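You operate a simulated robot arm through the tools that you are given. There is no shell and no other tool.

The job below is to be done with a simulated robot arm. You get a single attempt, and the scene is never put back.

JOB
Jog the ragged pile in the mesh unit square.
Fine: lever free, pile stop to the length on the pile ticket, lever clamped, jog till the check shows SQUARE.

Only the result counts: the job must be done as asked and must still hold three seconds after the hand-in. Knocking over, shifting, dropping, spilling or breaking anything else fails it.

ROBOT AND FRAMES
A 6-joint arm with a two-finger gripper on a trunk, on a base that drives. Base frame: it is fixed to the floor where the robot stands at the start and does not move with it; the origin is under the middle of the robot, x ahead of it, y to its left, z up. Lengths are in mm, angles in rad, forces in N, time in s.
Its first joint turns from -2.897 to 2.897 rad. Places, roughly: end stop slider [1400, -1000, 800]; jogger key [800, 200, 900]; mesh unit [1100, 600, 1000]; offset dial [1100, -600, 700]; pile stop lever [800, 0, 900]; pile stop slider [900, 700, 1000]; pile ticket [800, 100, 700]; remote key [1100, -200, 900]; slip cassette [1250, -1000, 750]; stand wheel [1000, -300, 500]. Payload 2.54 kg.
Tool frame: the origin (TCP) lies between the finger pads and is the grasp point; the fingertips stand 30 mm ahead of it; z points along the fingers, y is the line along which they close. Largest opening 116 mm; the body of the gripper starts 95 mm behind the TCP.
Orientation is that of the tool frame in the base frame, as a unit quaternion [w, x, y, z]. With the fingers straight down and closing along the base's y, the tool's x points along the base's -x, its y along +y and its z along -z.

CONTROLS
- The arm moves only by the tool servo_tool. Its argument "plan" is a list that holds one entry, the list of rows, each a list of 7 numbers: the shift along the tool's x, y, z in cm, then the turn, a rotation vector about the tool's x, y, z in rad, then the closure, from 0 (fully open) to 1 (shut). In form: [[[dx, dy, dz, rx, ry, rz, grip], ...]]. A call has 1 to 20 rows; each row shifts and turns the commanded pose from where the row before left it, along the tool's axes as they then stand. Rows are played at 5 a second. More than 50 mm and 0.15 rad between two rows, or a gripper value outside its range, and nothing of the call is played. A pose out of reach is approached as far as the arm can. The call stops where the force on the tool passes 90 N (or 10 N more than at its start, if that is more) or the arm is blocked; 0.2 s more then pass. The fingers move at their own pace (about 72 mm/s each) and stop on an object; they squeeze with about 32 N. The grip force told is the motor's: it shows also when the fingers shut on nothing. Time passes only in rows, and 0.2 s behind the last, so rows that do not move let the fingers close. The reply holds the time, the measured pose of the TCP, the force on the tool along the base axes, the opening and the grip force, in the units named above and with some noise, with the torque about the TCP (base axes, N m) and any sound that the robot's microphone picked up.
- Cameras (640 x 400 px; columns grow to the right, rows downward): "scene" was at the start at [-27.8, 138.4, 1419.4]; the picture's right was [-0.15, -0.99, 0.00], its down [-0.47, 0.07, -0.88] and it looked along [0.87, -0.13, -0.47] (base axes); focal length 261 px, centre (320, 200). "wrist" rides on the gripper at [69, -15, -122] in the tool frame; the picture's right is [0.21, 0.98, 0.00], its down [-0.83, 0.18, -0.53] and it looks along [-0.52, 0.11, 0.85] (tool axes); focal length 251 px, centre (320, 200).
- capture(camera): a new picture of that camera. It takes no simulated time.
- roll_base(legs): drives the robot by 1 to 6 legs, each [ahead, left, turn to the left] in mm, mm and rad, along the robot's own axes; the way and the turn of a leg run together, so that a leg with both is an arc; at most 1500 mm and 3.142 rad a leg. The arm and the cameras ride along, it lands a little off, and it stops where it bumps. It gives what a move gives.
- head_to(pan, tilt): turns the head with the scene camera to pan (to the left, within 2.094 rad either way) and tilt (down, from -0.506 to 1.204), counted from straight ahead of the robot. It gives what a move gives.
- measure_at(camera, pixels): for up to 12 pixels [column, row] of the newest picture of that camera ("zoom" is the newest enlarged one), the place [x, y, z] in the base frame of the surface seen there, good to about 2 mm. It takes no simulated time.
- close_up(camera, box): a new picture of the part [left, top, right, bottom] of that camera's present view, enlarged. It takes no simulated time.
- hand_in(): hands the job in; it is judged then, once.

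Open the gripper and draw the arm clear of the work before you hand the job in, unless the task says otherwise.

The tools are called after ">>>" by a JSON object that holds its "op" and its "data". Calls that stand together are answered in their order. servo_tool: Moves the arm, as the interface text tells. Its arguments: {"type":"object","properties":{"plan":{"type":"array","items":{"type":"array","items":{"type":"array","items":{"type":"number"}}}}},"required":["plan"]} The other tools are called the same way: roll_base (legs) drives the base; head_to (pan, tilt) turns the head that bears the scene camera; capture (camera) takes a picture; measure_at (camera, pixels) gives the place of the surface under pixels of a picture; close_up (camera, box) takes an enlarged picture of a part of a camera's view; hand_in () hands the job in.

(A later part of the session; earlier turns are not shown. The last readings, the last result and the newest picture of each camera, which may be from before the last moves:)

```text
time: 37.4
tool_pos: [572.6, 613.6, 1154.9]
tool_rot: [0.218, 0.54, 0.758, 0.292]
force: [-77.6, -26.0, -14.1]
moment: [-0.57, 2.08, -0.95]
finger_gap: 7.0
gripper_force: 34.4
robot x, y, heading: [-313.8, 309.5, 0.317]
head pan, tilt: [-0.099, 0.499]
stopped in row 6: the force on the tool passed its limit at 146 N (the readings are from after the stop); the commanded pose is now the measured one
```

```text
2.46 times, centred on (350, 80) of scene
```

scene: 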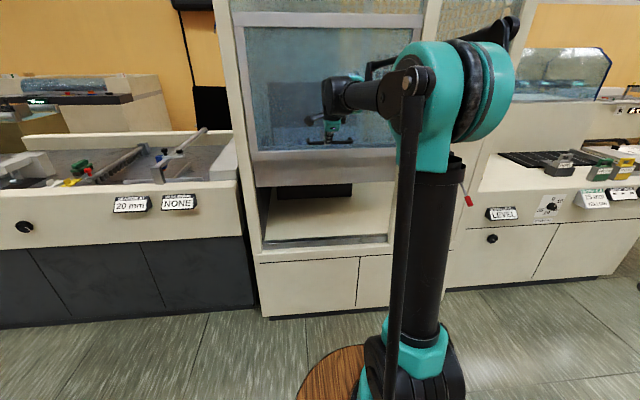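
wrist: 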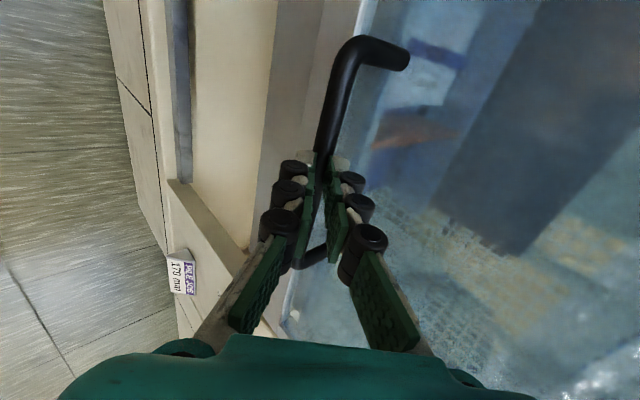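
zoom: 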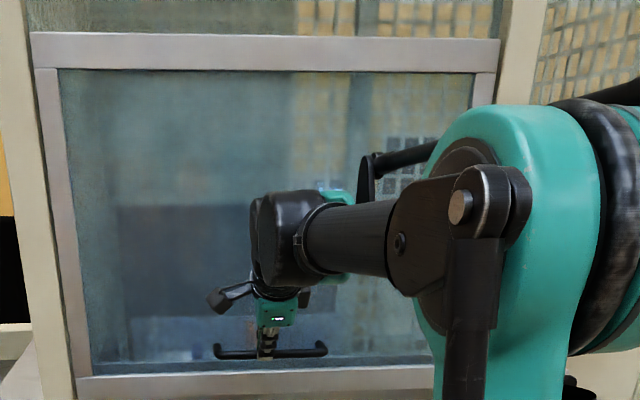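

The opaque fascia (z 915–1087, depth 870) remains under the raised sash. Vertical load was near zero so the sash should stay up; I release the bar gently and back off a little to check.

>>> {"op": "servo_tool", "data": {"plan": [[[0, 0, 0, 0, 0, 0, 0.6], [0, 0, 0, 0, 0, 0, 0.6], [0, 0, 0, 0, 0, 0, 0.6]]]}}

>>> {"op": "capture", "data": {"camera": "wrist"}}

>>> {"op": "capture", "data": {"camera": "scene"}}

```text
time: 38.2
tool_pos: [579.3, 615.3, 1156.6]
tool_rot: [0.22, 0.539, 0.757, 0.297]
force: [-0.1, 0.8, -0.3]
moment: [-0.02, 0.02, -0.02]
finger_gap: 46.3
gripper_force: 0.0
robot x, y, heading: [-311.1, 307.0, 0.316]
head pan, tilt: [-0.099, 0.499]
```

```text
taken
```

wrist: 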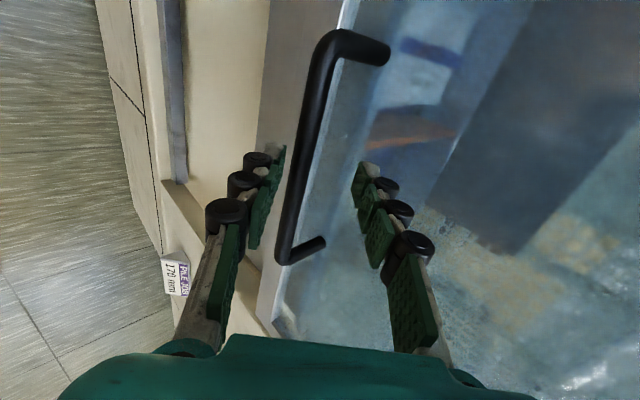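

```text
taken
```

scene: 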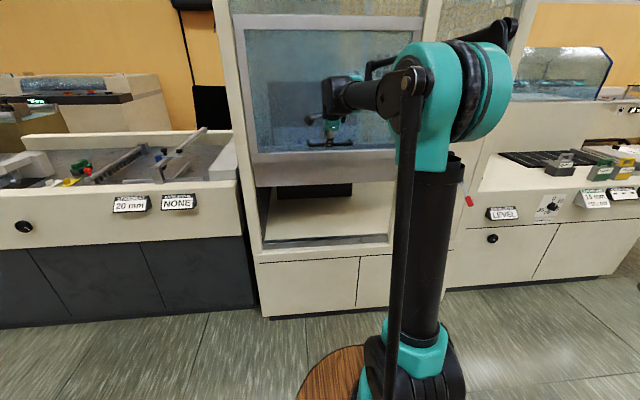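

The sash stays up by itself. I measure where it stands and back the tool off along its axis.

>>> {"op": "measure_at", "data": {"camera": "wrist", "pixels": [[310, 120], [300, 170], [385, 50], [275, 300], [265, 60], [400, 130], [380, 110], [420, 75]]}}

>>> {"op": "servo_tool", "data": {"plan": [[[0, 0, -5, 0, 0, 0, 0.6], [0, 0, -5, 0, 0, 0, 0.6], [0, 0, -4, 0, 0, 0, 0.6], [0, -5, 0, 0, 0, 0, 0.6], [0, -3.6, 3.5, 0, 0, 0, 0.6], [0, -3.6, 3.5, 0, 0, 0, 0.6], [0, -3.6, 3.5, 0, 0, 0, 0.6], [0, -3.6, 3.5, 0, 0, 0, 0.6]]]}}

>>> {"op": "capture", "data": {"camera": "wrist"}}

>>> {"op": "capture", "data": {"camera": "scene"}}

```text
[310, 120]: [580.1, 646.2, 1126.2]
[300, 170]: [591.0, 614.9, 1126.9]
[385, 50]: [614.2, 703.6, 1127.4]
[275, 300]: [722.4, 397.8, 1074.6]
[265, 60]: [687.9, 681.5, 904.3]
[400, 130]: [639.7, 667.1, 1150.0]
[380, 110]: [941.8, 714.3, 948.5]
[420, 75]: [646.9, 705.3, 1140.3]
```

```text
refused: row 5 steps farther than a row can; nothing moved
```

```text
taken
```

wrist: 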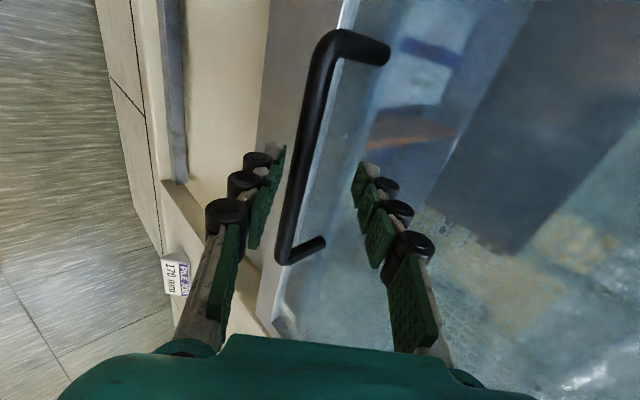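

```text
taken
```

scene: 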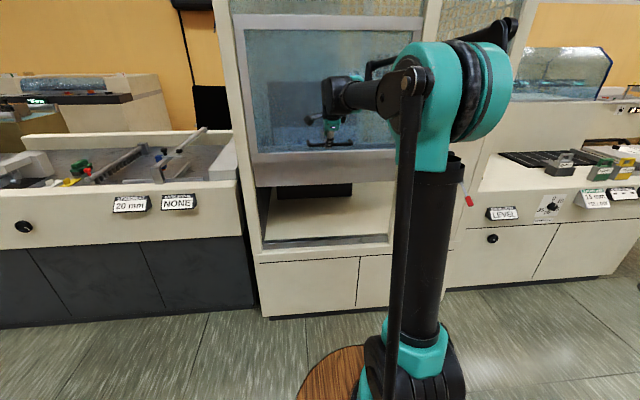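

One row was too large, so nothing moved. I back off again with smaller rows.

>>> {"op": "servo_tool", "data": {"plan": [[[0, 0, -5, 0, 0, 0, 0.6], [0, 0, -5, 0, 0, 0, 0.6], [0, 0, -4, 0, 0, 0, 0.6], [0, -5, 0, 0, 0, 0, 0.6], [0, -3.5, 3.5, 0, 0, 0, 0.6], [0, -3.5, 3.5, 0, 0, 0, 0.6], [0, -3.5, 3.5, 0, 0, 0, 0.6], [0, -3.5, 3.5, 0, 0, 0, 0.6]]]}}

>>> {"op": "capture", "data": {"camera": "wrist"}}

>>> {"op": "capture", "data": {"camera": "scene"}}

```text
time: 40.0
tool_pos: [448.6, 565.8, 1024.2]
tool_rot: [0.221, 0.539, 0.757, 0.296]
force: [0.5, 0.7, 0.2]
moment: [0.03, -0.05, 0.0]
finger_gap: 46.5
gripper_force: 0.1
robot x, y, heading: [-311.6, 311.1, 0.317]
head pan, tilt: [-0.099, 0.499]
```

```text
taken
```

wrist: 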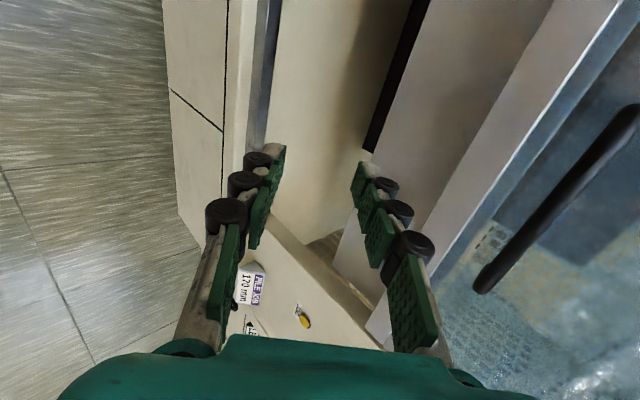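

```text
taken
```

scene: 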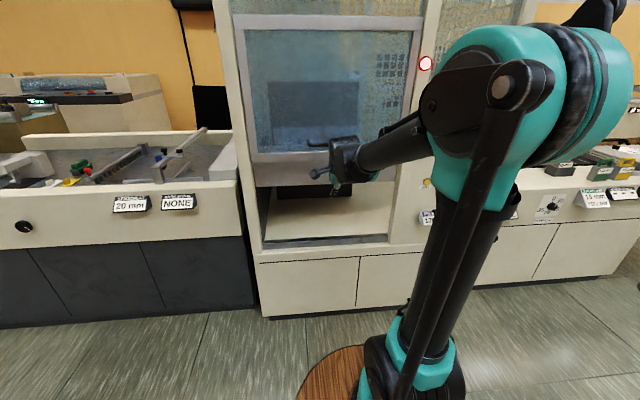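

Sash stands raised and the lamp is red. Before deciding how to get at the stop I want a close look at the panel (unlabelled black knob, lever), so I slide the base right along the front.

>>> {"op": "roll_base", "data": {"legs": [[0, -500, 0]]}}

>>> {"op": "head_to", "data": {"pan": 0.0, "tilt": 0.4}}

>>> {"op": "capture", "data": {"camera": "scene"}}

>>> {"op": "capture", "data": {"camera": "wrist"}}

```text
time: 43.0
tool_pos: [606.3, 92.3, 1022.9]
tool_rot: [0.219, 0.534, 0.76, 0.298]
force: [-0.6, -0.1, 0.3]
moment: [0.01, -0.01, 0.02]
finger_gap: 46.3
gripper_force: 0.0
robot x, y, heading: [-153.7, -172.5, 0.329]
head pan, tilt: [-0.099, 0.499]
```

```text
time: 43.7
tool_pos: [605.4, 92.2, 1024.2]
tool_rot: [0.219, 0.534, 0.76, 0.299]
force: [0.1, -0.2, -0.3]
moment: [0.0, -0.03, -0.01]
finger_gap: 46.6
gripper_force: 0.2
robot x, y, heading: [-154.4, -173.6, 0.329]
head pan, tilt: [0.0, 0.4]
```

```text
taken
```

scene: 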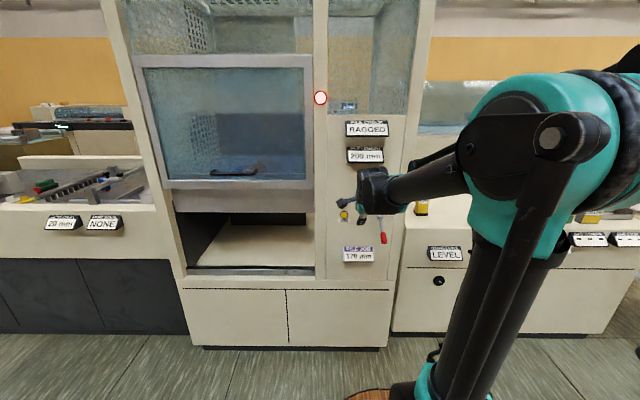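

```text
taken
```

wrist: 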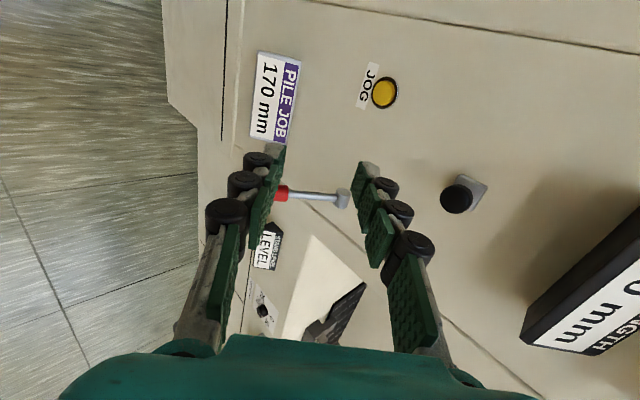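

>>> {"op": "close_up", "data": {"camera": "scene", "box": [120, 0, 340, 140]}}

>>> {"op": "close_up", "data": {"camera": "scene", "box": [130, 140, 340, 280]}}

>>> {"op": "close_up", "data": {"camera": "wrist", "box": [280, 50, 520, 230]}}

>>> {"op": "close_up", "data": {"camera": "scene", "box": [310, 80, 430, 270]}}

```text
2.86 times, centred on (230, 70) of scene
```

zoom: 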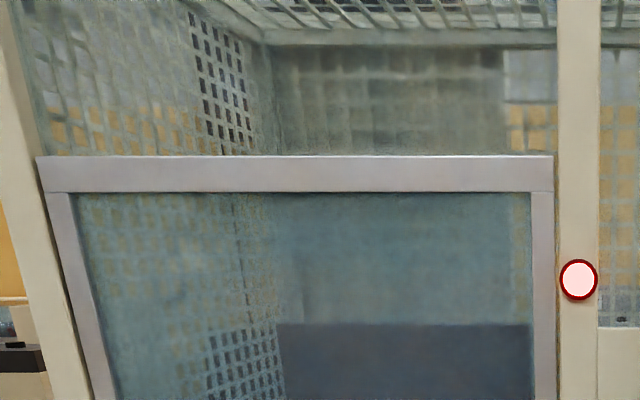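

```text
2.86 times, centred on (235, 210) of scene
```

zoom: 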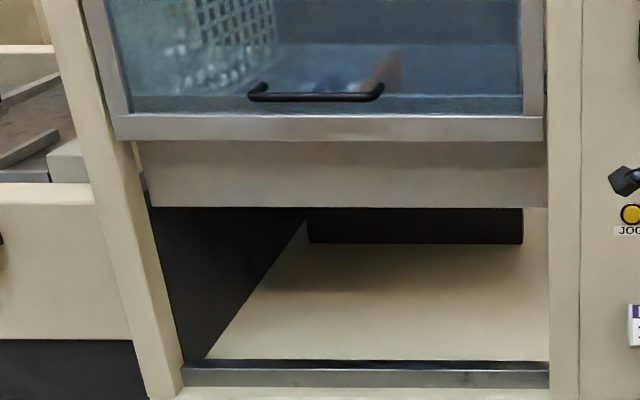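

```text
2.22 times, centred on (400, 140) of wrist
```

zoom: 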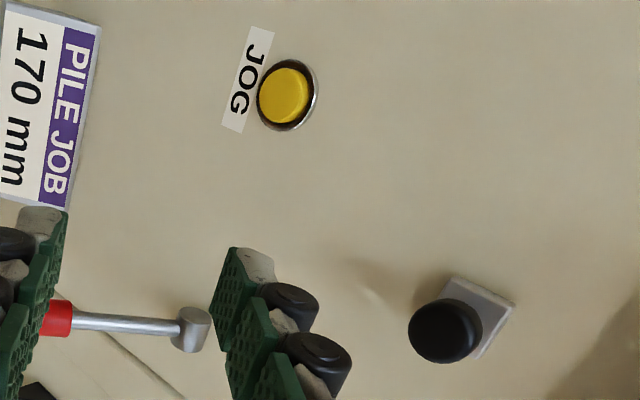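

```text
2.11 times, centred on (370, 175) of scene
```

zoom: 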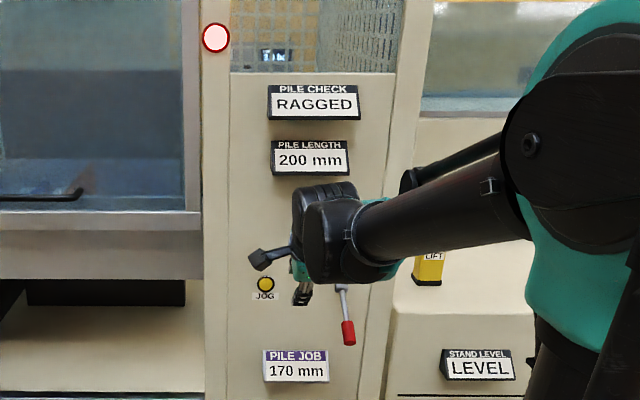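

The plane at depth ~838 overlaps the sash's own thickness (814–848), so a solid fixed pane there seems doubtful. I sample many pixels above the raised sash to find out what it is.

>>> {"op": "close_up", "data": {"camera": "scene", "box": [120, 0, 340, 140]}}

>>> {"op": "measure_at", "data": {"camera": "zoom", "pixels": [[300, 80], [320, 80], [340, 80], [360, 80], [380, 80], [400, 80], [420, 80], [440, 80], [460, 80], [480, 80], [500, 80], [520, 80]]}}

>>> {"op": "measure_at", "data": {"camera": "zoom", "pixels": [[400, 60], [400, 65], [400, 70], [400, 75], [400, 85], [400, 90], [400, 95], [400, 100], [400, 110], [400, 120], [400, 130], [400, 140]]}}

>>> {"op": "measure_at", "data": {"camera": "zoom", "pixels": [[400, 152], [400, 157], [400, 165], [400, 185], [400, 195], [400, 210], [400, 230], [400, 250], [400, 270], [400, 290], [400, 310], [545, 250]]}}

```text
2.86 times, centred on (230, 70) of scene
```

zoom: 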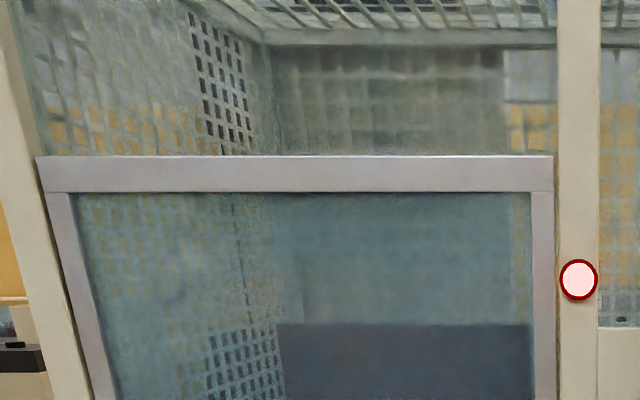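

```text
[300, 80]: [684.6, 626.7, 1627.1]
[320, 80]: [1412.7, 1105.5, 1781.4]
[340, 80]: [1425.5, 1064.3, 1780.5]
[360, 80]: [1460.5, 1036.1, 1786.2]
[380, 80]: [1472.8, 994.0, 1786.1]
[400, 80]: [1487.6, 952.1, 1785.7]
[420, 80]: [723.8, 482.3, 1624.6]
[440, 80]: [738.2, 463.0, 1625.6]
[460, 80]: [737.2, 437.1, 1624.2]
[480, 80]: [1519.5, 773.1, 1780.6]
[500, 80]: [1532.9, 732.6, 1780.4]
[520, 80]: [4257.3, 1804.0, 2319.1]
```

```text
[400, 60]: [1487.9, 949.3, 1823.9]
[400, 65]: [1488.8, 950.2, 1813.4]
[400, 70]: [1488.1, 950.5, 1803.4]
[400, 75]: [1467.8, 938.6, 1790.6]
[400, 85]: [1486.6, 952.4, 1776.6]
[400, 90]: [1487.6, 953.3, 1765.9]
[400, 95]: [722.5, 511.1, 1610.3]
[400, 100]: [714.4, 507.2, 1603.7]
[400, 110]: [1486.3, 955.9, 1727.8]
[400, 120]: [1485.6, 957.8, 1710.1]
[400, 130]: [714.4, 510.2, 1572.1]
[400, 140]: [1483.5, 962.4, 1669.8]
```

```text
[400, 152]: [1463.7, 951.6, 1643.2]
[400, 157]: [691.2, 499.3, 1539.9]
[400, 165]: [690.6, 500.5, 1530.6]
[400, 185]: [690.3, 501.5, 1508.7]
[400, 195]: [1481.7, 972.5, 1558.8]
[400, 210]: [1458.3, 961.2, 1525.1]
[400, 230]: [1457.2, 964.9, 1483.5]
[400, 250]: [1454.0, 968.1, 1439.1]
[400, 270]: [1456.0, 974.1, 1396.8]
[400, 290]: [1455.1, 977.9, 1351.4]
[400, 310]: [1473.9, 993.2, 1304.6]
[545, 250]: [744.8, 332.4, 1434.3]
```

The hits split into two depths (838/847) on a lattice, so the upper front is a real wire mesh and the sash is the only door. While here I lift the arm out of the way to study the lever and knob from the scene camera.

>>> {"op": "servo_tool", "data": {"plan": [[[0, 3.5, -3.5, 0, 0, 0, 0.6], [0, 3.5, -3.5, 0, 0, 0, 0.6], [0, 3.5, -3.5, 0, 0, 0, 0.6], [0, 3.5, -3.5, 0, 0, 0, 0.6], [0, 3.5, -3.5, 0, 0, 0, 0.6], [0, 3.5, -3.5, 0, 0, 0, 0.6]]]}}

>>> {"op": "close_up", "data": {"camera": "scene", "box": [320, 110, 430, 280]}}

>>> {"op": "close_up", "data": {"camera": "scene", "box": [350, 190, 410, 250]}}

>>> {"op": "capture", "data": {"camera": "wrist"}}

```text
time: 45.1
tool_pos: [610.7, 100.5, 1327.7]
tool_rot: [0.218, 0.535, 0.76, 0.298]
force: [0.0, -0.1, -0.4]
moment: [-0.04, 0.03, 0.03]
finger_gap: 46.5
gripper_force: 0.0
robot x, y, heading: [-151.1, -170.3, 0.324]
head pan, tilt: [0.0, 0.4]
```

```text
2.35 times, centred on (375, 195) of scene
```

zoom: 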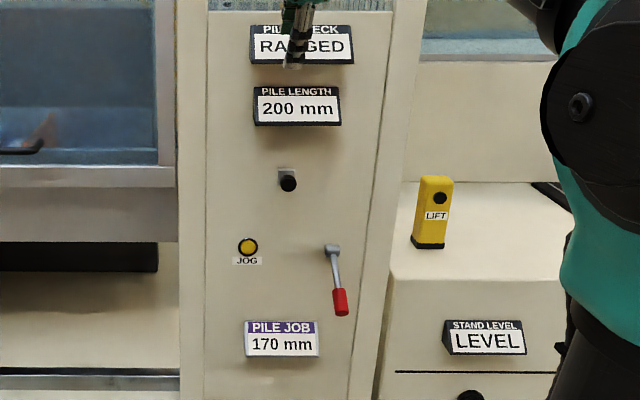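

```text
6.67 times, centred on (380, 220) of scene
```

zoom: 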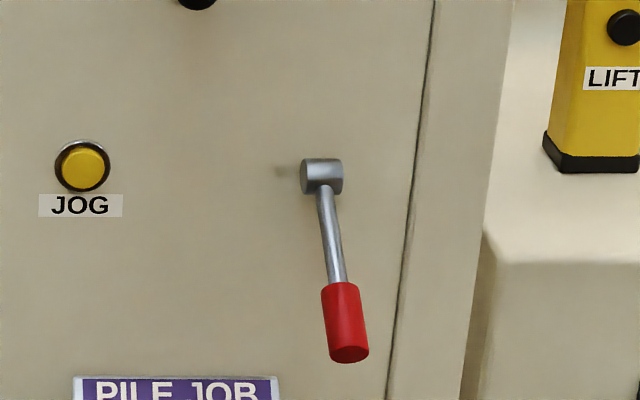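

```text
taken
```

wrist: 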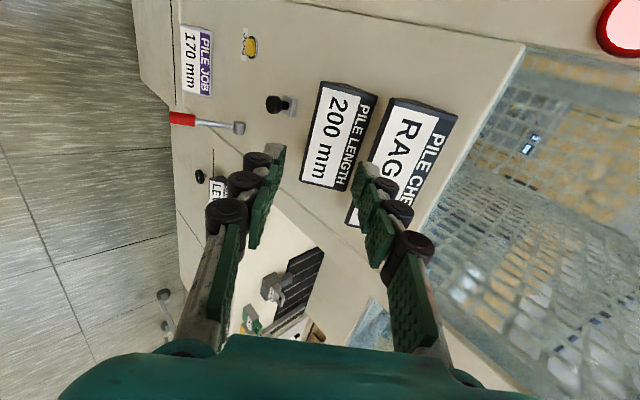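

The panel shows the lever pivots about a horizontal axis, tilted outwards and down; a yellow LIFT pendant belongs to the next table. Now I go back to the opening to look up inside it with the wrist camera: shift left and roll the tool.

>>> {"op": "roll_base", "data": {"legs": [[-100, 0, 0], [0, 470, 0]]}}

>>> {"op": "servo_tool", "data": {"plan": [[[0, -3.5, 3.5, 0, 0, -0.1428, 0.6], [0, 0, 0, 0, 0, -0.1428, 0.6], [0, 0, 0, 0, 0, -0.1428, 0.6], [0, 0, 0, 0, 0, -0.1428, 0.6], [0, 0, 0, 0, 0, -0.1428, 0.6], [0, 0, 0, 0, 0, -0.1428, 0.6], [0, 0, 0, 0, 0, -0.1428, 0.6], [0, 0, 0, 0, 0, -0.1428, 0.6], [0, 0, 0, 0, 0, -0.1428, 0.6], [0, 0, 0, 0, 0, -0.1428, 0.6], [0, 0, 0, 0, 0, -0.1428, 1]]]}}

>>> {"op": "capture", "data": {"camera": "wrist"}}

```text
time: 48.6
tool_pos: [366.9, 511.1, 1327.5]
tool_rot: [0.218, 0.534, 0.761, 0.297]
force: [0.0, 0.4, -0.5]
moment: [-0.01, -0.04, -0.04]
finger_gap: 46.4
gripper_force: 0.0
robot x, y, heading: [-398.5, 236.1, 0.324]
head pan, tilt: [0.0, 0.4]
```

```text
time: 51.0
tool_pos: [365.5, 511.4, 1277.6]
tool_rot: [0.366, -0.162, 0.915, 0.056]
force: [0.6, 0.2, -0.4]
moment: [0.02, -0.02, -0.01]
finger_gap: 0.0
gripper_force: 7.5
robot x, y, heading: [-398.7, 237.1, 0.329]
head pan, tilt: [0.0, 0.4]
```

```text
taken
```

wrist: 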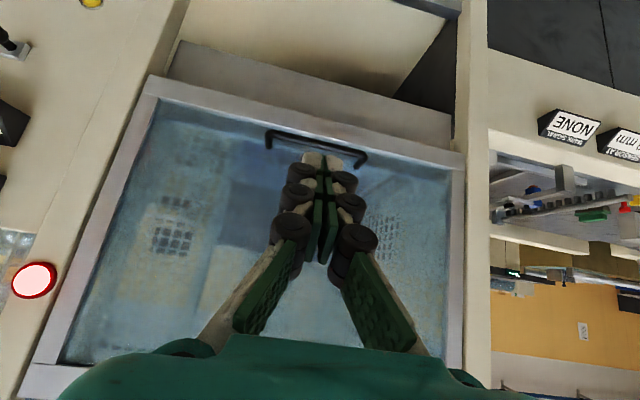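

>>> {"op": "servo_tool", "data": {"plan": [[[3.4, 0, 3.5, 0, 0, 0, 1], [3.4, 0, 3.5, 0, 0, 0, 1], [3.4, 0, 3.5, 0, 0, 0, 1], [3.4, 0, 3.5, 0, 0, 0, 1], [3.4, 0, 3.5, 0, 0, 0, 1], [3.4, 0, 3.5, 0, 0, 0, 1], [3.4, 0, 3.5, 0, 0, 0, 1], [3.4, 0, 3.5, 0, 0, 0, 1], [3.4, 0, 3.5, 0, 0, 0, 1], [0, 0, 0, 0, -0.14, 0, 1], [0, 0, 0, 0, -0.14, 0, 1]]]}}

>>> {"op": "capture", "data": {"camera": "wrist"}}

```text
time: 53.4
tool_pos: [358.9, 500.7, 840.1]
tool_rot: [0.49, -0.151, 0.855, 0.078]
force: [-0.3, -0.4, 0.1]
moment: [-0.01, 0.01, 0.0]
finger_gap: 0.1
gripper_force: 29.0
robot x, y, heading: [-395.7, 241.7, 0.329]
head pan, tilt: [0.0, 0.4]
```

```text
taken
```

wrist: 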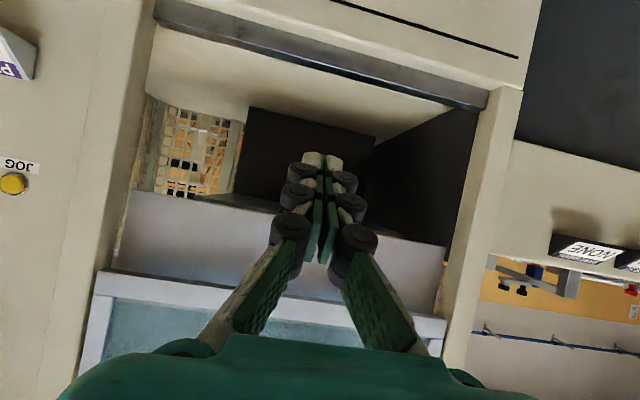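

The inverted view shows the fascia underside and something grey beneath it near (240,203). I go lower, closer, and pitch up more.

>>> {"op": "servo_tool", "data": {"plan": [[[2.7, 0, 1.9, 0, -0.13, 0, 1], [3.1, 0, 1.4, 0, 0, 0, 1], [0, 0, 0, 0, -0.14, 0, 1], [0, 0, 0, 0, -0.14, 0, 1]]]}}

>>> {"op": "capture", "data": {"camera": "wrist"}}

```text
time: 54.4
tool_pos: [430.1, 532.4, 901.2]
tool_rot: [0.653, -0.132, 0.738, 0.108]
force: [-0.1, 0.6, 0.4]
moment: [0.01, 0.01, -0.01]
finger_gap: 0.0
gripper_force: 28.5
out of reach, approached as far as the arm can: row 1, 2, 3, 4
robot x, y, heading: [-404.4, 242.1, 0.325]
head pan, tilt: [0.0, 0.4]
```

```text
taken
```

wrist: 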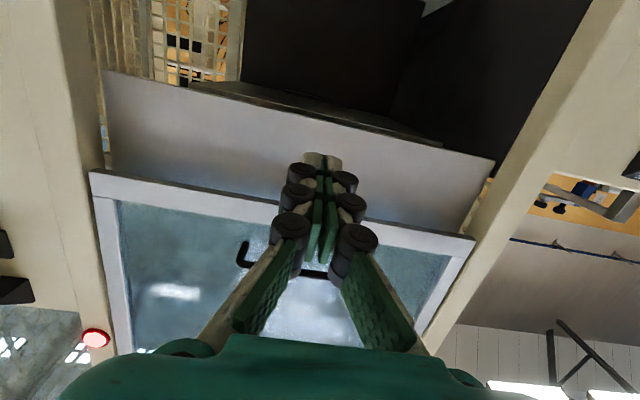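

>>> {"op": "close_up", "data": {"camera": "wrist", "box": [80, 0, 280, 130]}}

>>> {"op": "close_up", "data": {"camera": "wrist", "box": [80, 130, 280, 260]}}

>>> {"op": "close_up", "data": {"camera": "wrist", "box": [340, 70, 540, 260]}}

>>> {"op": "measure_at", "data": {"camera": "wrist", "pixels": [[230, 95], [300, 110], [400, 135], [200, 88], [320, 100], [330, 60], [450, 60], [150, 90], [470, 165], [110, 75], [490, 160], [210, 40]]}}

```text
3.08 times, centred on (180, 65) of wrist
```

zoom: 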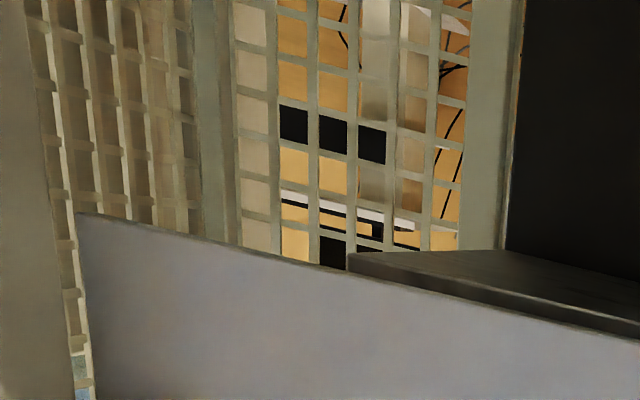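

```text
3.08 times, centred on (180, 195) of wrist
```

zoom: 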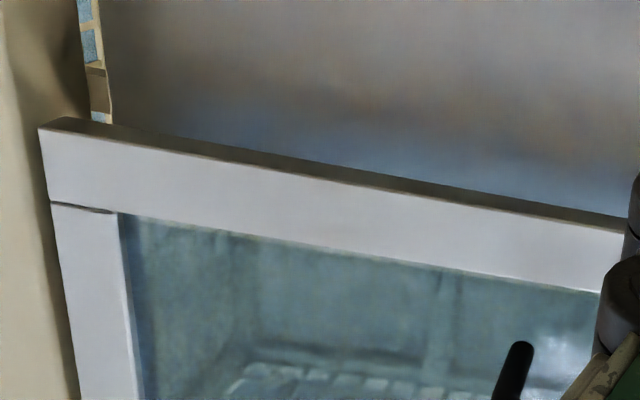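

```text
2.11 times, centred on (440, 165) of wrist
```

zoom: 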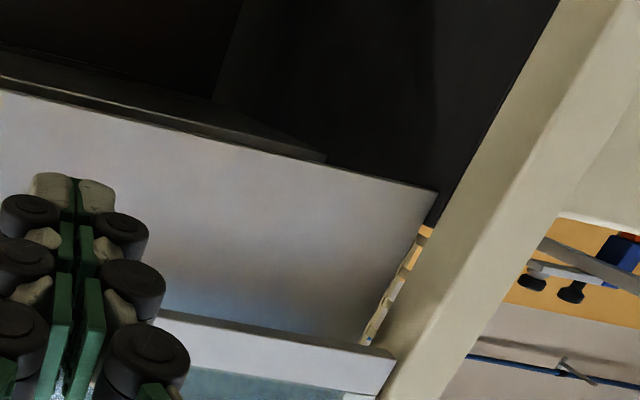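

```text
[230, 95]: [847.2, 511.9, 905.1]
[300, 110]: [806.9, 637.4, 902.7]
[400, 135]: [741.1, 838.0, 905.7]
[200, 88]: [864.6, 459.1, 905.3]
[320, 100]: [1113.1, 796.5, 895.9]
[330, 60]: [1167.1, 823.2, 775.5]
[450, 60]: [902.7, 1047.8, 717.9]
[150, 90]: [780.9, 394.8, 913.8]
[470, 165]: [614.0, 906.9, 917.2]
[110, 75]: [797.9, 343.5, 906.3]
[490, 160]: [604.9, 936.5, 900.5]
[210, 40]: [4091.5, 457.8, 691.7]
```

The fascia plate (depth ~869) is separate from the table slab (front edge at ~965), leaving a gap between them. I want a top view into that gap, so I raise the arm and look down through the sash glass and mesh.

>>> {"op": "servo_tool", "data": {"plan": [[[-5, 0, 0, 0, 0, 0, 1], [-5, 0, 0, 0, 0, 0, 1], [-5, 0, 0, 0, 0, 0, 1], [-5, 0, 0, 0, 0, 0, 1], [-5, 0, 0, 0, 0, 0, 1], [-5, 0, 0, 0, 0, 0, 1], [-5, 0, 0, 0, 0, 0, 1], [-5, 0, 0, 0, 0, 0, 1], [0, 0, 0, 0, 0.14, 0, 1], [0, 0, 0, 0, 0.14, 0, 1], [0, 0, 0, 0, 0.14, 0, 1], [0, 0, 0, 0, 0.14, 0, 1], [0, 0, 0, 0, 0.14, 0, 1], [0, 0, 0, 0, 0.14, 0, 1], [0, 0, 0, 0, 0.14, 0, 1]]]}}

>>> {"op": "capture", "data": {"camera": "wrist"}}

```text
time: 57.6
tool_pos: [476.0, 556.4, 1298.9]
tool_rot: [0.228, -0.166, 0.959, 0.032]
force: [-1.1, -0.6, -0.1]
moment: [0.02, -0.06, 0.02]
finger_gap: 0.0
gripper_force: 28.6
robot x, y, heading: [-398.6, 237.8, 0.326]
head pan, tilt: [0.0, 0.4]
```

```text
taken
```

wrist: 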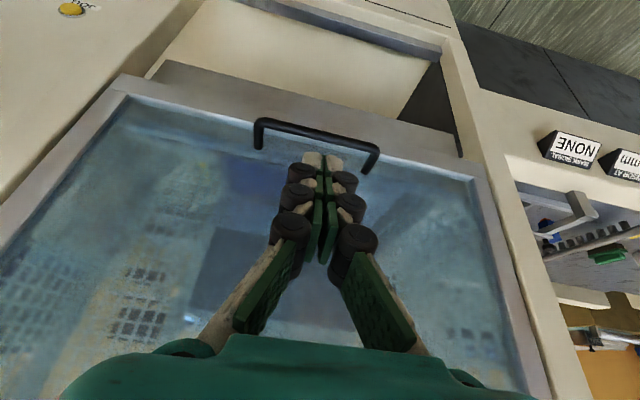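

>>> {"op": "servo_tool", "data": {"plan": [[[-3.5, 3, 0, 0, 0, 0, 0], [-3.5, 3, 0, 0, 0, 0, 0], [0, 0, 0, 0, 0.1, 0, 0], [0, 0, 0, 0, 0.1, 0, 0]]]}}

>>> {"op": "capture", "data": {"camera": "wrist"}}

>>> {"op": "close_up", "data": {"camera": "wrist", "box": [150, 100, 430, 300]}}

```text
time: 58.6
tool_pos: [481.7, 618.3, 1294.7]
tool_rot: [0.132, -0.169, 0.977, 0.016]
force: [1.1, 1.0, -1.0]
moment: [-0.1, 0.13, -0.04]
finger_gap: 115.9
gripper_force: 0.1
out of reach, approached as far as the arm can: row 3
robot x, y, heading: [-399.1, 238.0, 0.331]
head pan, tilt: [0.0, 0.4]
```

```text
taken
```

wrist: 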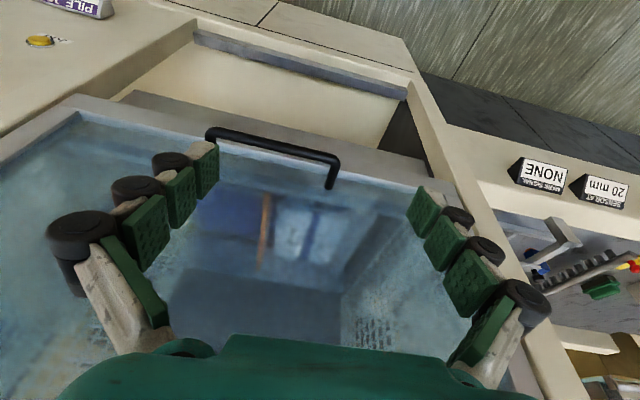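

```text
2.00 times, centred on (290, 200) of wrist
```

zoom: 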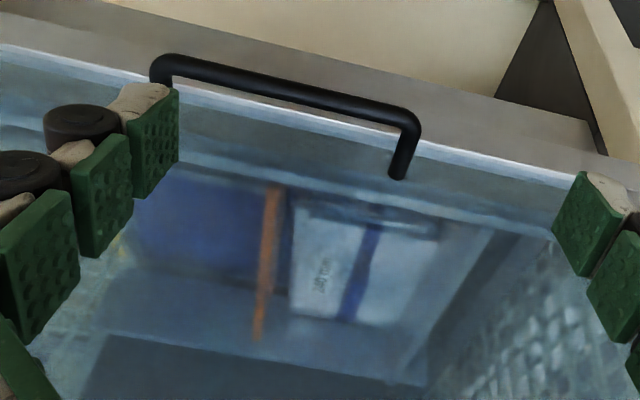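

I measure the band between the sash rail and the tray.

>>> {"op": "measure_at", "data": {"camera": "zoom", "pixels": [[300, 125], [300, 140], [300, 155], [300, 170], [300, 180], [480, 170], [480, 185], [480, 200], [480, 215], [480, 230], [230, 150], [230, 165]]}}

>>> {"op": "measure_at", "data": {"camera": "zoom", "pixels": [[270, 190], [272, 200], [268, 240], [262, 300], [258, 335], [320, 210], [320, 225], [320, 250], [200, 190], [200, 175], [200, 230], [200, 300]]}}

>>> {"op": "measure_at", "data": {"camera": "zoom", "pixels": [[305, 130], [305, 137], [305, 145], [305, 150], [305, 160], [305, 165], [305, 175], [470, 165], [470, 178], [470, 190], [470, 210], [470, 225]]}}

```text
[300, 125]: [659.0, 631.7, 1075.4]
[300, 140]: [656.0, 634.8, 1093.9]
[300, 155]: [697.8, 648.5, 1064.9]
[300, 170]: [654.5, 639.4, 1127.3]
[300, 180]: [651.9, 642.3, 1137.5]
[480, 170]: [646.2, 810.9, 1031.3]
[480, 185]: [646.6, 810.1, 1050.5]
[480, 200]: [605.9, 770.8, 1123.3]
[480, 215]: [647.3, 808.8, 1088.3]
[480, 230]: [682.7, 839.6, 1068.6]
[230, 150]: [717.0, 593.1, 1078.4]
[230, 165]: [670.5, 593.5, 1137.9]
```

```text
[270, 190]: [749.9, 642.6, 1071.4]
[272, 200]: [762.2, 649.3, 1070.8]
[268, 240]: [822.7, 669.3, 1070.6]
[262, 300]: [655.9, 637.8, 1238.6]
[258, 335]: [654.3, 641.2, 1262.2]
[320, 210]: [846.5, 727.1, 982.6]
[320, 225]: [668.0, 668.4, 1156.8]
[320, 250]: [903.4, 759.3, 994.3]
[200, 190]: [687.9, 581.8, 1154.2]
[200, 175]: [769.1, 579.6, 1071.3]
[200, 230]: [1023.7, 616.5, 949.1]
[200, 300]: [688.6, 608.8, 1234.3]
```

```text
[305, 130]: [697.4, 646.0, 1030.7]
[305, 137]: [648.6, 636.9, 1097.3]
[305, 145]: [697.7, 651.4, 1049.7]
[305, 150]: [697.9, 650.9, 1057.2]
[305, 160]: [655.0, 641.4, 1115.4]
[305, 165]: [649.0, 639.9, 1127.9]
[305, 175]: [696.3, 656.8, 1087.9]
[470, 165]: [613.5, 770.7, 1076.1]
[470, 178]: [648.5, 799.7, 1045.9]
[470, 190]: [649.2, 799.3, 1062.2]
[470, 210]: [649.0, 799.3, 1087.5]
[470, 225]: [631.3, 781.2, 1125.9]
```

The measurements show the front is closed everywhere except below z≈905: fascia to z 1090 and mesh above that. So I need to understand the other controls (the black knob on the panel and the LIFT pendant); I drive right to look at them closely.

>>> {"op": "roll_base", "data": {"legs": [[0, -560, 0]]}}

>>> {"op": "head_to", "data": {"pan": -0.35, "tilt": 0.4}}

>>> {"op": "capture", "data": {"camera": "scene"}}

>>> {"op": "capture", "data": {"camera": "wrist"}}

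```text
time: 61.8
tool_pos: [658.4, 86.8, 1296.6]
tool_rot: [0.132, -0.168, 0.977, 0.016]
force: [-0.2, 0.3, -0.1]
moment: [0.01, 0.01, -0.01]
finger_gap: 115.8
gripper_force: 0.0
robot x, y, heading: [-219.8, -287.3, 0.326]
head pan, tilt: [0.0, 0.4]
```

```text
time: 62.7
tool_pos: [659.2, 88.2, 1296.4]
tool_rot: [0.132, -0.168, 0.977, 0.015]
force: [0.2, 0.4, -0.2]
moment: [-0.01, 0.02, 0.01]
finger_gap: 116.2
gripper_force: 0.1
robot x, y, heading: [-218.0, -287.0, 0.327]
head pan, tilt: [-0.351, 0.4]
```

```text
taken
```

scene: 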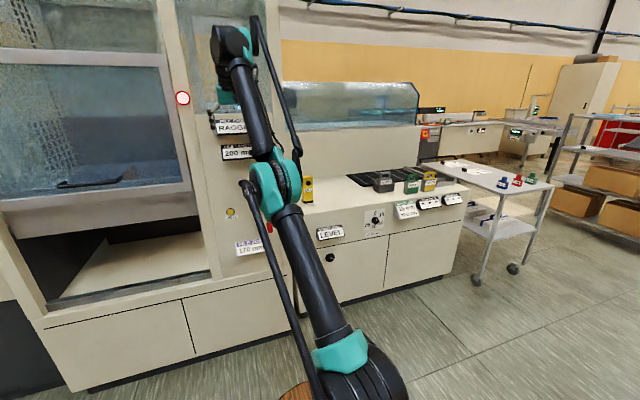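

```text
taken
```

wrist: 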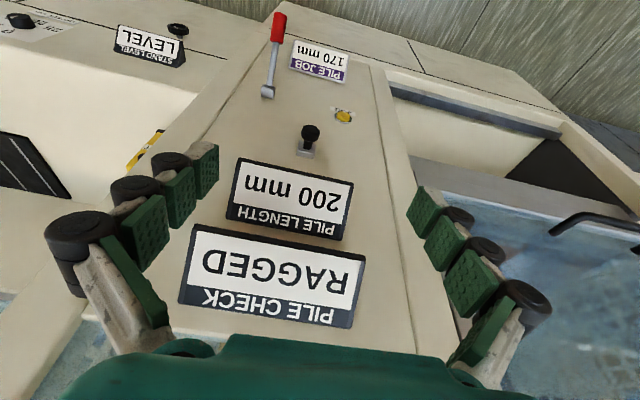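

>>> {"op": "close_up", "data": {"camera": "scene", "box": [280, 150, 480, 280]}}

>>> {"op": "close_up", "data": {"camera": "scene", "box": [150, 0, 450, 200]}}

>>> {"op": "close_up", "data": {"camera": "wrist", "box": [230, 0, 400, 180]}}

```text
3.08 times, centred on (380, 215) of scene
```

zoom: 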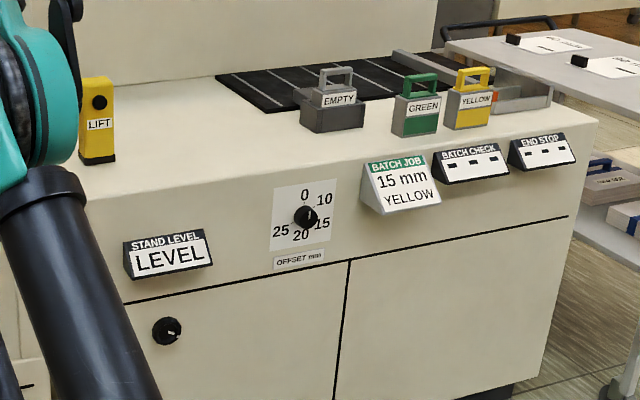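

```text
2.00 times, centred on (300, 100) of scene
```

zoom: 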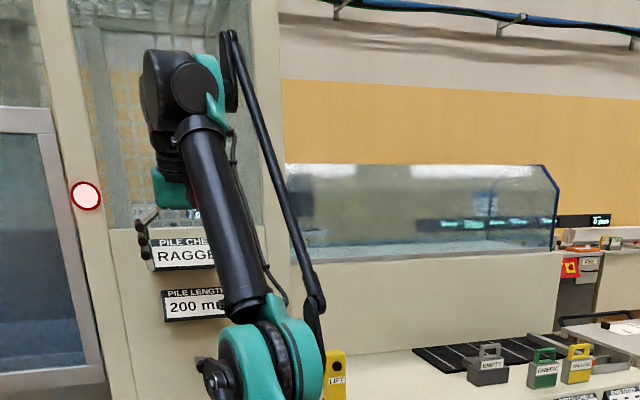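

```text
2.22 times, centred on (315, 90) of wrist
```

zoom: 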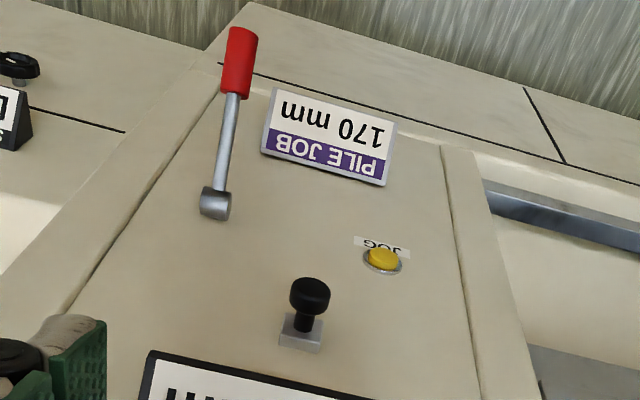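

The other panels are for batch jobs. The black knob on its small grey carriage just under the PILE LENGTH display looks like a slide handle, so I will free the lever first and then try it. I retract the arm, aligning with the lever (u≈213), before moving the base closer.

>>> {"op": "servo_tool", "data": {"plan": [[[3.9, -1.75, -1.06, 0, 0, 0, 0], [3.9, -1.75, -1.06, 0, 0, 0, 0], [3.9, -1.75, -1.06, 0, 0, 0, 0], [3.9, -1.75, -1.06, 0, 0, 0, 0], [3.9, -1.75, -1.06, 0, 0, 0, 0], [0, 0, 0, 0, -0.13, 0, 0], [0, 0, 0, 0, -0.13, 0, 0], [0, 0, 0, 0, -0.13, 0, 0], [0, 0, 0, 0, -0.13, 0, 0]]]}}

>>> {"op": "roll_base", "data": {"legs": [[180, 0, -0.008]]}}

>>> {"op": "capture", "data": {"camera": "wrist"}}

```text
time: 64.7
tool_pos: [655.3, 6.0, 1479.8]
tool_rot: [0.378, -0.159, 0.91, 0.059]
force: [-0.7, 0.2, 0.8]
moment: [-0.01, 0.05, -0.01]
finger_gap: 116.2
gripper_force: 0.0
out of reach, approached as far as the arm can: row 1, 2, 3, 4, 5, 6, 7, 8, 9
robot x, y, heading: [-216.2, -291.2, 0.325]
head pan, tilt: [-0.351, 0.4]
```

```text
time: 66.2
tool_pos: [824.6, 56.6, 1480.1]
tool_rot: [0.373, -0.155, 0.913, 0.056]
force: [-73.0, -30.2, -41.0]
moment: [2.07, 1.14, -4.91]
finger_gap: 116.1
gripper_force: 0.0
robot x, y, heading: [-43.8, -225.9, 0.317]
head pan, tilt: [-0.351, 0.4]
```

```text
taken
```

wrist: 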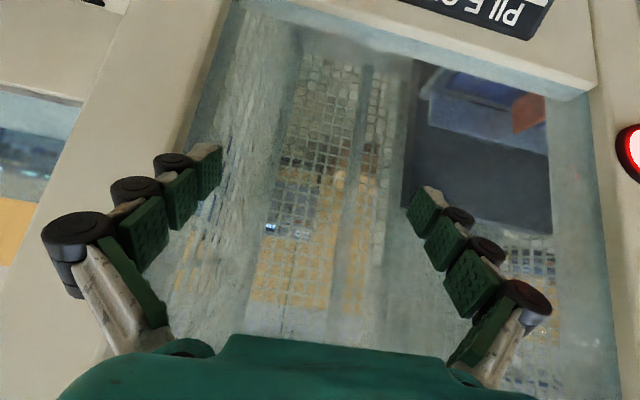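

The arm had gone upward instead of retracting, and the drive forward pressed the fingers on the right window's mesh (force −73 N). I back the base straight off at once, and will check each move from now on.

>>> {"op": "roll_base", "data": {"legs": [[-180, 0, 0]]}}

>>> {"op": "capture", "data": {"camera": "scene"}}

>>> {"op": "capture", "data": {"camera": "wrist"}}

```text
time: 67.7
tool_pos: [656.9, 5.1, 1478.0]
tool_rot: [0.372, -0.156, 0.913, 0.056]
force: [0.0, 0.3, 0.3]
moment: [0.0, -0.02, 0.05]
finger_gap: 116.0
gripper_force: 0.0
robot x, y, heading: [-220.0, -290.4, 0.323]
head pan, tilt: [-0.351, 0.4]
```

```text
taken
```

scene: 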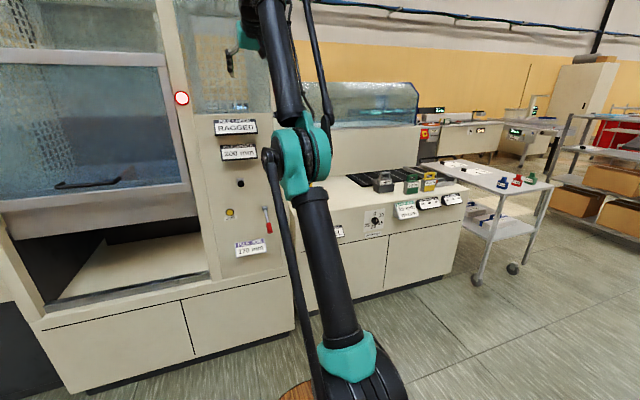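

```text
taken
```

wrist: 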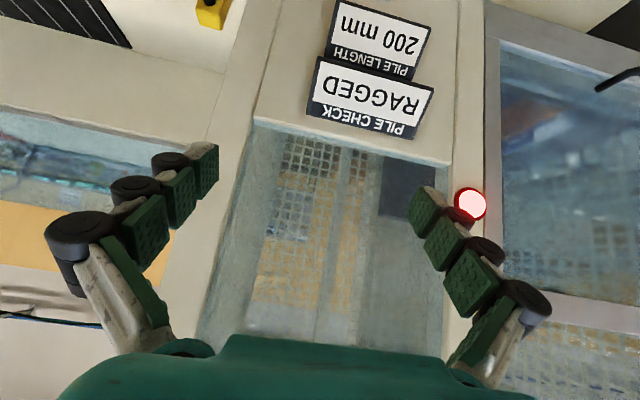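

No visible damage and forces are zero. I now retract the tool 100 mm straight back as a test.

>>> {"op": "servo_tool", "data": {"plan": [[[3.5, 0, -3.4, 0, 0, 0, 0], [3.5, 0, -3.4, 0, 0, 0, 0]]]}}

```text
time: 68.3
tool_pos: [559.8, -26.6, 1476.7]
tool_rot: [0.373, -0.156, 0.913, 0.056]
force: [-4.9, -2.9, 1.5]
moment: [0.14, -0.27, 0.08]
finger_gap: 116.0
gripper_force: 0.1
out of reach, approached as far as the arm can: row 1
robot x, y, heading: [-217.3, -289.0, 0.317]
head pan, tilt: [-0.351, 0.4]
```

Retract worked. I descend 240 mm straight down.

>>> {"op": "servo_tool", "data": {"plan": [[[3.4, 0, 3.5, 0, 0, 0, 0], [3.4, 0, 3.5, 0, 0, 0, 0], [3.4, 0, 3.5, 0, 0, 0, 0], [3.4, 0, 3.5, 0, 0, 0, 0], [3.4, 0, 3.5, 0, 0, 0, 0]]]}}

```text
time: 69.5
tool_pos: [563.2, -30.1, 1235.0]
tool_rot: [0.372, -0.156, 0.913, 0.057]
force: [-0.2, 0.7, 0.3]
moment: [0.02, -0.02, -0.02]
finger_gap: 116.0
gripper_force: 0.1
robot x, y, heading: [-217.4, -288.0, 0.321]
head pan, tilt: [-0.351, 0.4]
```

Now in a known pose (depth 525, z 1235), I drive the base forward 150 mm, which leaves ~70 mm clearance to the displays.

>>> {"op": "roll_base", "data": {"legs": [[150, 0, 0]]}}

>>> {"op": "servo_tool", "data": {"plan": [[[3.5, 0, -3.4, 0, 0, 0, 0], [3.4, 0, 3.5, 0, 0, 0, 0.3], [3.4, 0, 3.5, 0, 0, 0, 0.5], [3.4, 0, 3.5, 0, 0, 0, 0.5], [3.4, 0, 3.5, 0, 0, 0, 0.5], [3.4, 0, 3.5, 0, 0, 0, 0.5]]]}}

>>> {"op": "capture", "data": {"camera": "wrist"}}

```text
time: 70.9
tool_pos: [709.0, 15.9, 1233.2]
tool_rot: [0.373, -0.154, 0.913, 0.055]
force: [0.6, 0.0, 0.2]
moment: [0.0, 0.03, 0.02]
finger_gap: 116.0
gripper_force: 0.1
robot x, y, heading: [-70.1, -235.8, 0.318]
head pan, tilt: [-0.351, 0.4]
```

```text
time: 72.3
tool_pos: [665.9, -3.6, 988.1]
tool_rot: [0.372, -0.156, 0.913, 0.056]
force: [-0.2, 0.2, -0.7]
moment: [0.06, -0.05, 0.03]
finger_gap: 58.0
gripper_force: 0.1
robot x, y, heading: [-68.7, -239.5, 0.321]
head pan, tilt: [-0.351, 0.4]
```

```text
taken
```

wrist: 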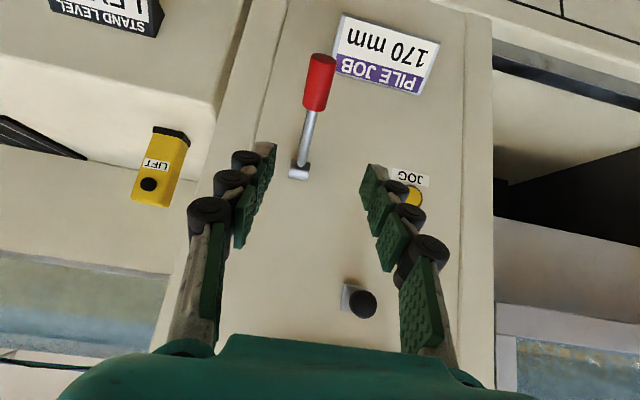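

The lever is straight ahead, grip at (320,82), hub at (299,172). I measure it precisely.

>>> {"op": "measure_at", "data": {"camera": "wrist", "pixels": [[322, 60], [320, 82], [316, 105], [308, 135], [303, 155], [292, 172], [306, 174], [299, 166], [364, 303], [350, 295], [414, 195]]}}

```text
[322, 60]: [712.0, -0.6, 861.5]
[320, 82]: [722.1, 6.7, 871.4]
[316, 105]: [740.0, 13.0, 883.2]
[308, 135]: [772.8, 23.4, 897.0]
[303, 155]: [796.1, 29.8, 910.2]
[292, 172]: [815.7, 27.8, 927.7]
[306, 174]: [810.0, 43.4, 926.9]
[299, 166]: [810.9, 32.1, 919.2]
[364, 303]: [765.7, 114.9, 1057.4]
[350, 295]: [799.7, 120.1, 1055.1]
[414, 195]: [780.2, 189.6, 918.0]
```

Lever: hub at depth 783, z 925, grip centre at depth ≈700, z ≈870, u ≈221. I move the TCP onto the grip with fingers on either side.

>>> {"op": "servo_tool", "data": {"plan": [[[3.1, -0.8, 2, 0, 0, 0, 0.5], [0, 0, 3.7, 0, 0, 0, 0.5], [0, 0, 3.7, 0, 0, 0, 0.5], [0, 0, 3.5, 0, 0, 0, 0.5]]]}}

>>> {"op": "capture", "data": {"camera": "wrist"}}

```text
time: 73.3
tool_pos: [730.5, 9.2, 872.4]
tool_rot: [0.372, -0.155, 0.913, 0.056]
force: [-0.5, 0.2, 1.0]
moment: [-0.01, -0.03, -0.01]
finger_gap: 58.1
gripper_force: 0.1
robot x, y, heading: [-70.0, -240.5, 0.325]
head pan, tilt: [-0.351, 0.4]
```

```text
taken
```

wrist: 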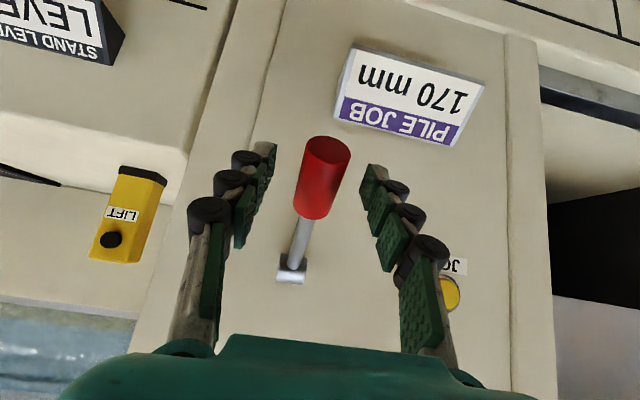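

The red grip (325,175) is between the fingers. I close on it.

>>> {"op": "servo_tool", "data": {"plan": [[[0, 0, 0, 0, 0, 0, 1], [0, 0, 0, 0, 0, 0, 1], [0, 0, 0, 0, 0, 0, 1]]]}}

>>> {"op": "capture", "data": {"camera": "wrist"}}

```text
time: 74.1
tool_pos: [732.1, 8.2, 872.2]
tool_rot: [0.372, -0.154, 0.914, 0.055]
force: [6.5, -11.7, -3.4]
moment: [0.19, 0.41, -0.59]
finger_gap: 22.4
gripper_force: 45.1
robot x, y, heading: [-68.5, -241.2, 0.315]
head pan, tilt: [-0.351, 0.4]
```

```text
taken
```

wrist: 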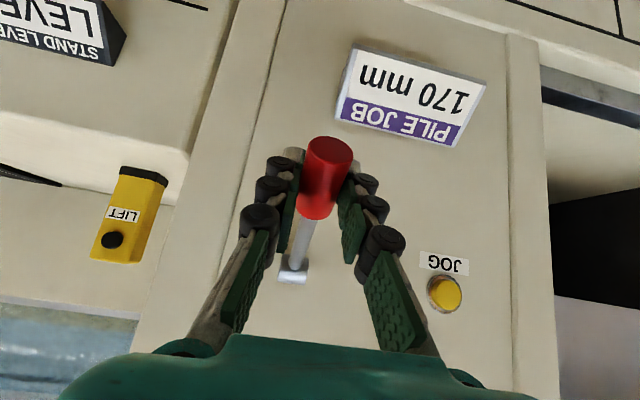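

Grip is held (gap 22 mm). I test the lever gently: 16 mm upward along its arc.

>>> {"op": "servo_tool", "data": {"plan": [[[-0.2, 0, -0.8, 0, 0, 0, 1], [-0.2, 0, -0.8, 0, 0, 0, 1]]]}}

>>> {"op": "capture", "data": {"camera": "wrist"}}

```text
time: 74.7
tool_pos: [723.6, 6.2, 888.8]
tool_rot: [0.373, -0.154, 0.913, 0.055]
force: [22.9, -21.0, -8.3]
moment: [-0.13, 1.17, -1.06]
finger_gap: 22.6
gripper_force: 45.1
robot x, y, heading: [-69.2, -241.3, 0.318]
head pan, tilt: [-0.351, 0.4]
```

```text
taken
```

wrist: 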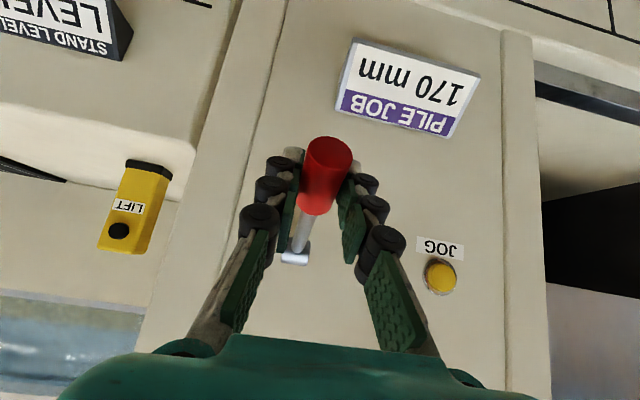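

The lever follows upward easily. I continue along the arc about 30° more.

>>> {"op": "servo_tool", "data": {"plan": [[[-0.79, 0, -1.4, 0, 0, 0, 1], [-1.1, 0, -1.35, 0, 0, 0, 1], [-1.32, 0, -1.15, 0, 0, 0, 1]]]}}

>>> {"op": "capture", "data": {"camera": "wrist"}}

```text
time: 75.5
tool_pos: [717.4, 3.9, 940.7]
tool_rot: [0.372, -0.154, 0.914, 0.054]
force: [14.1, -49.8, -16.0]
moment: [-1.13, 1.21, -1.27]
finger_gap: 23.2
gripper_force: 45.0
robot x, y, heading: [-68.4, -238.5, 0.324]
head pan, tilt: [-0.351, 0.4]
```

```text
taken
```

wrist: 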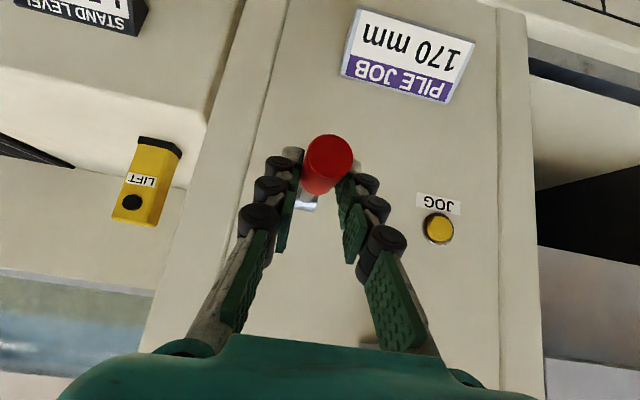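

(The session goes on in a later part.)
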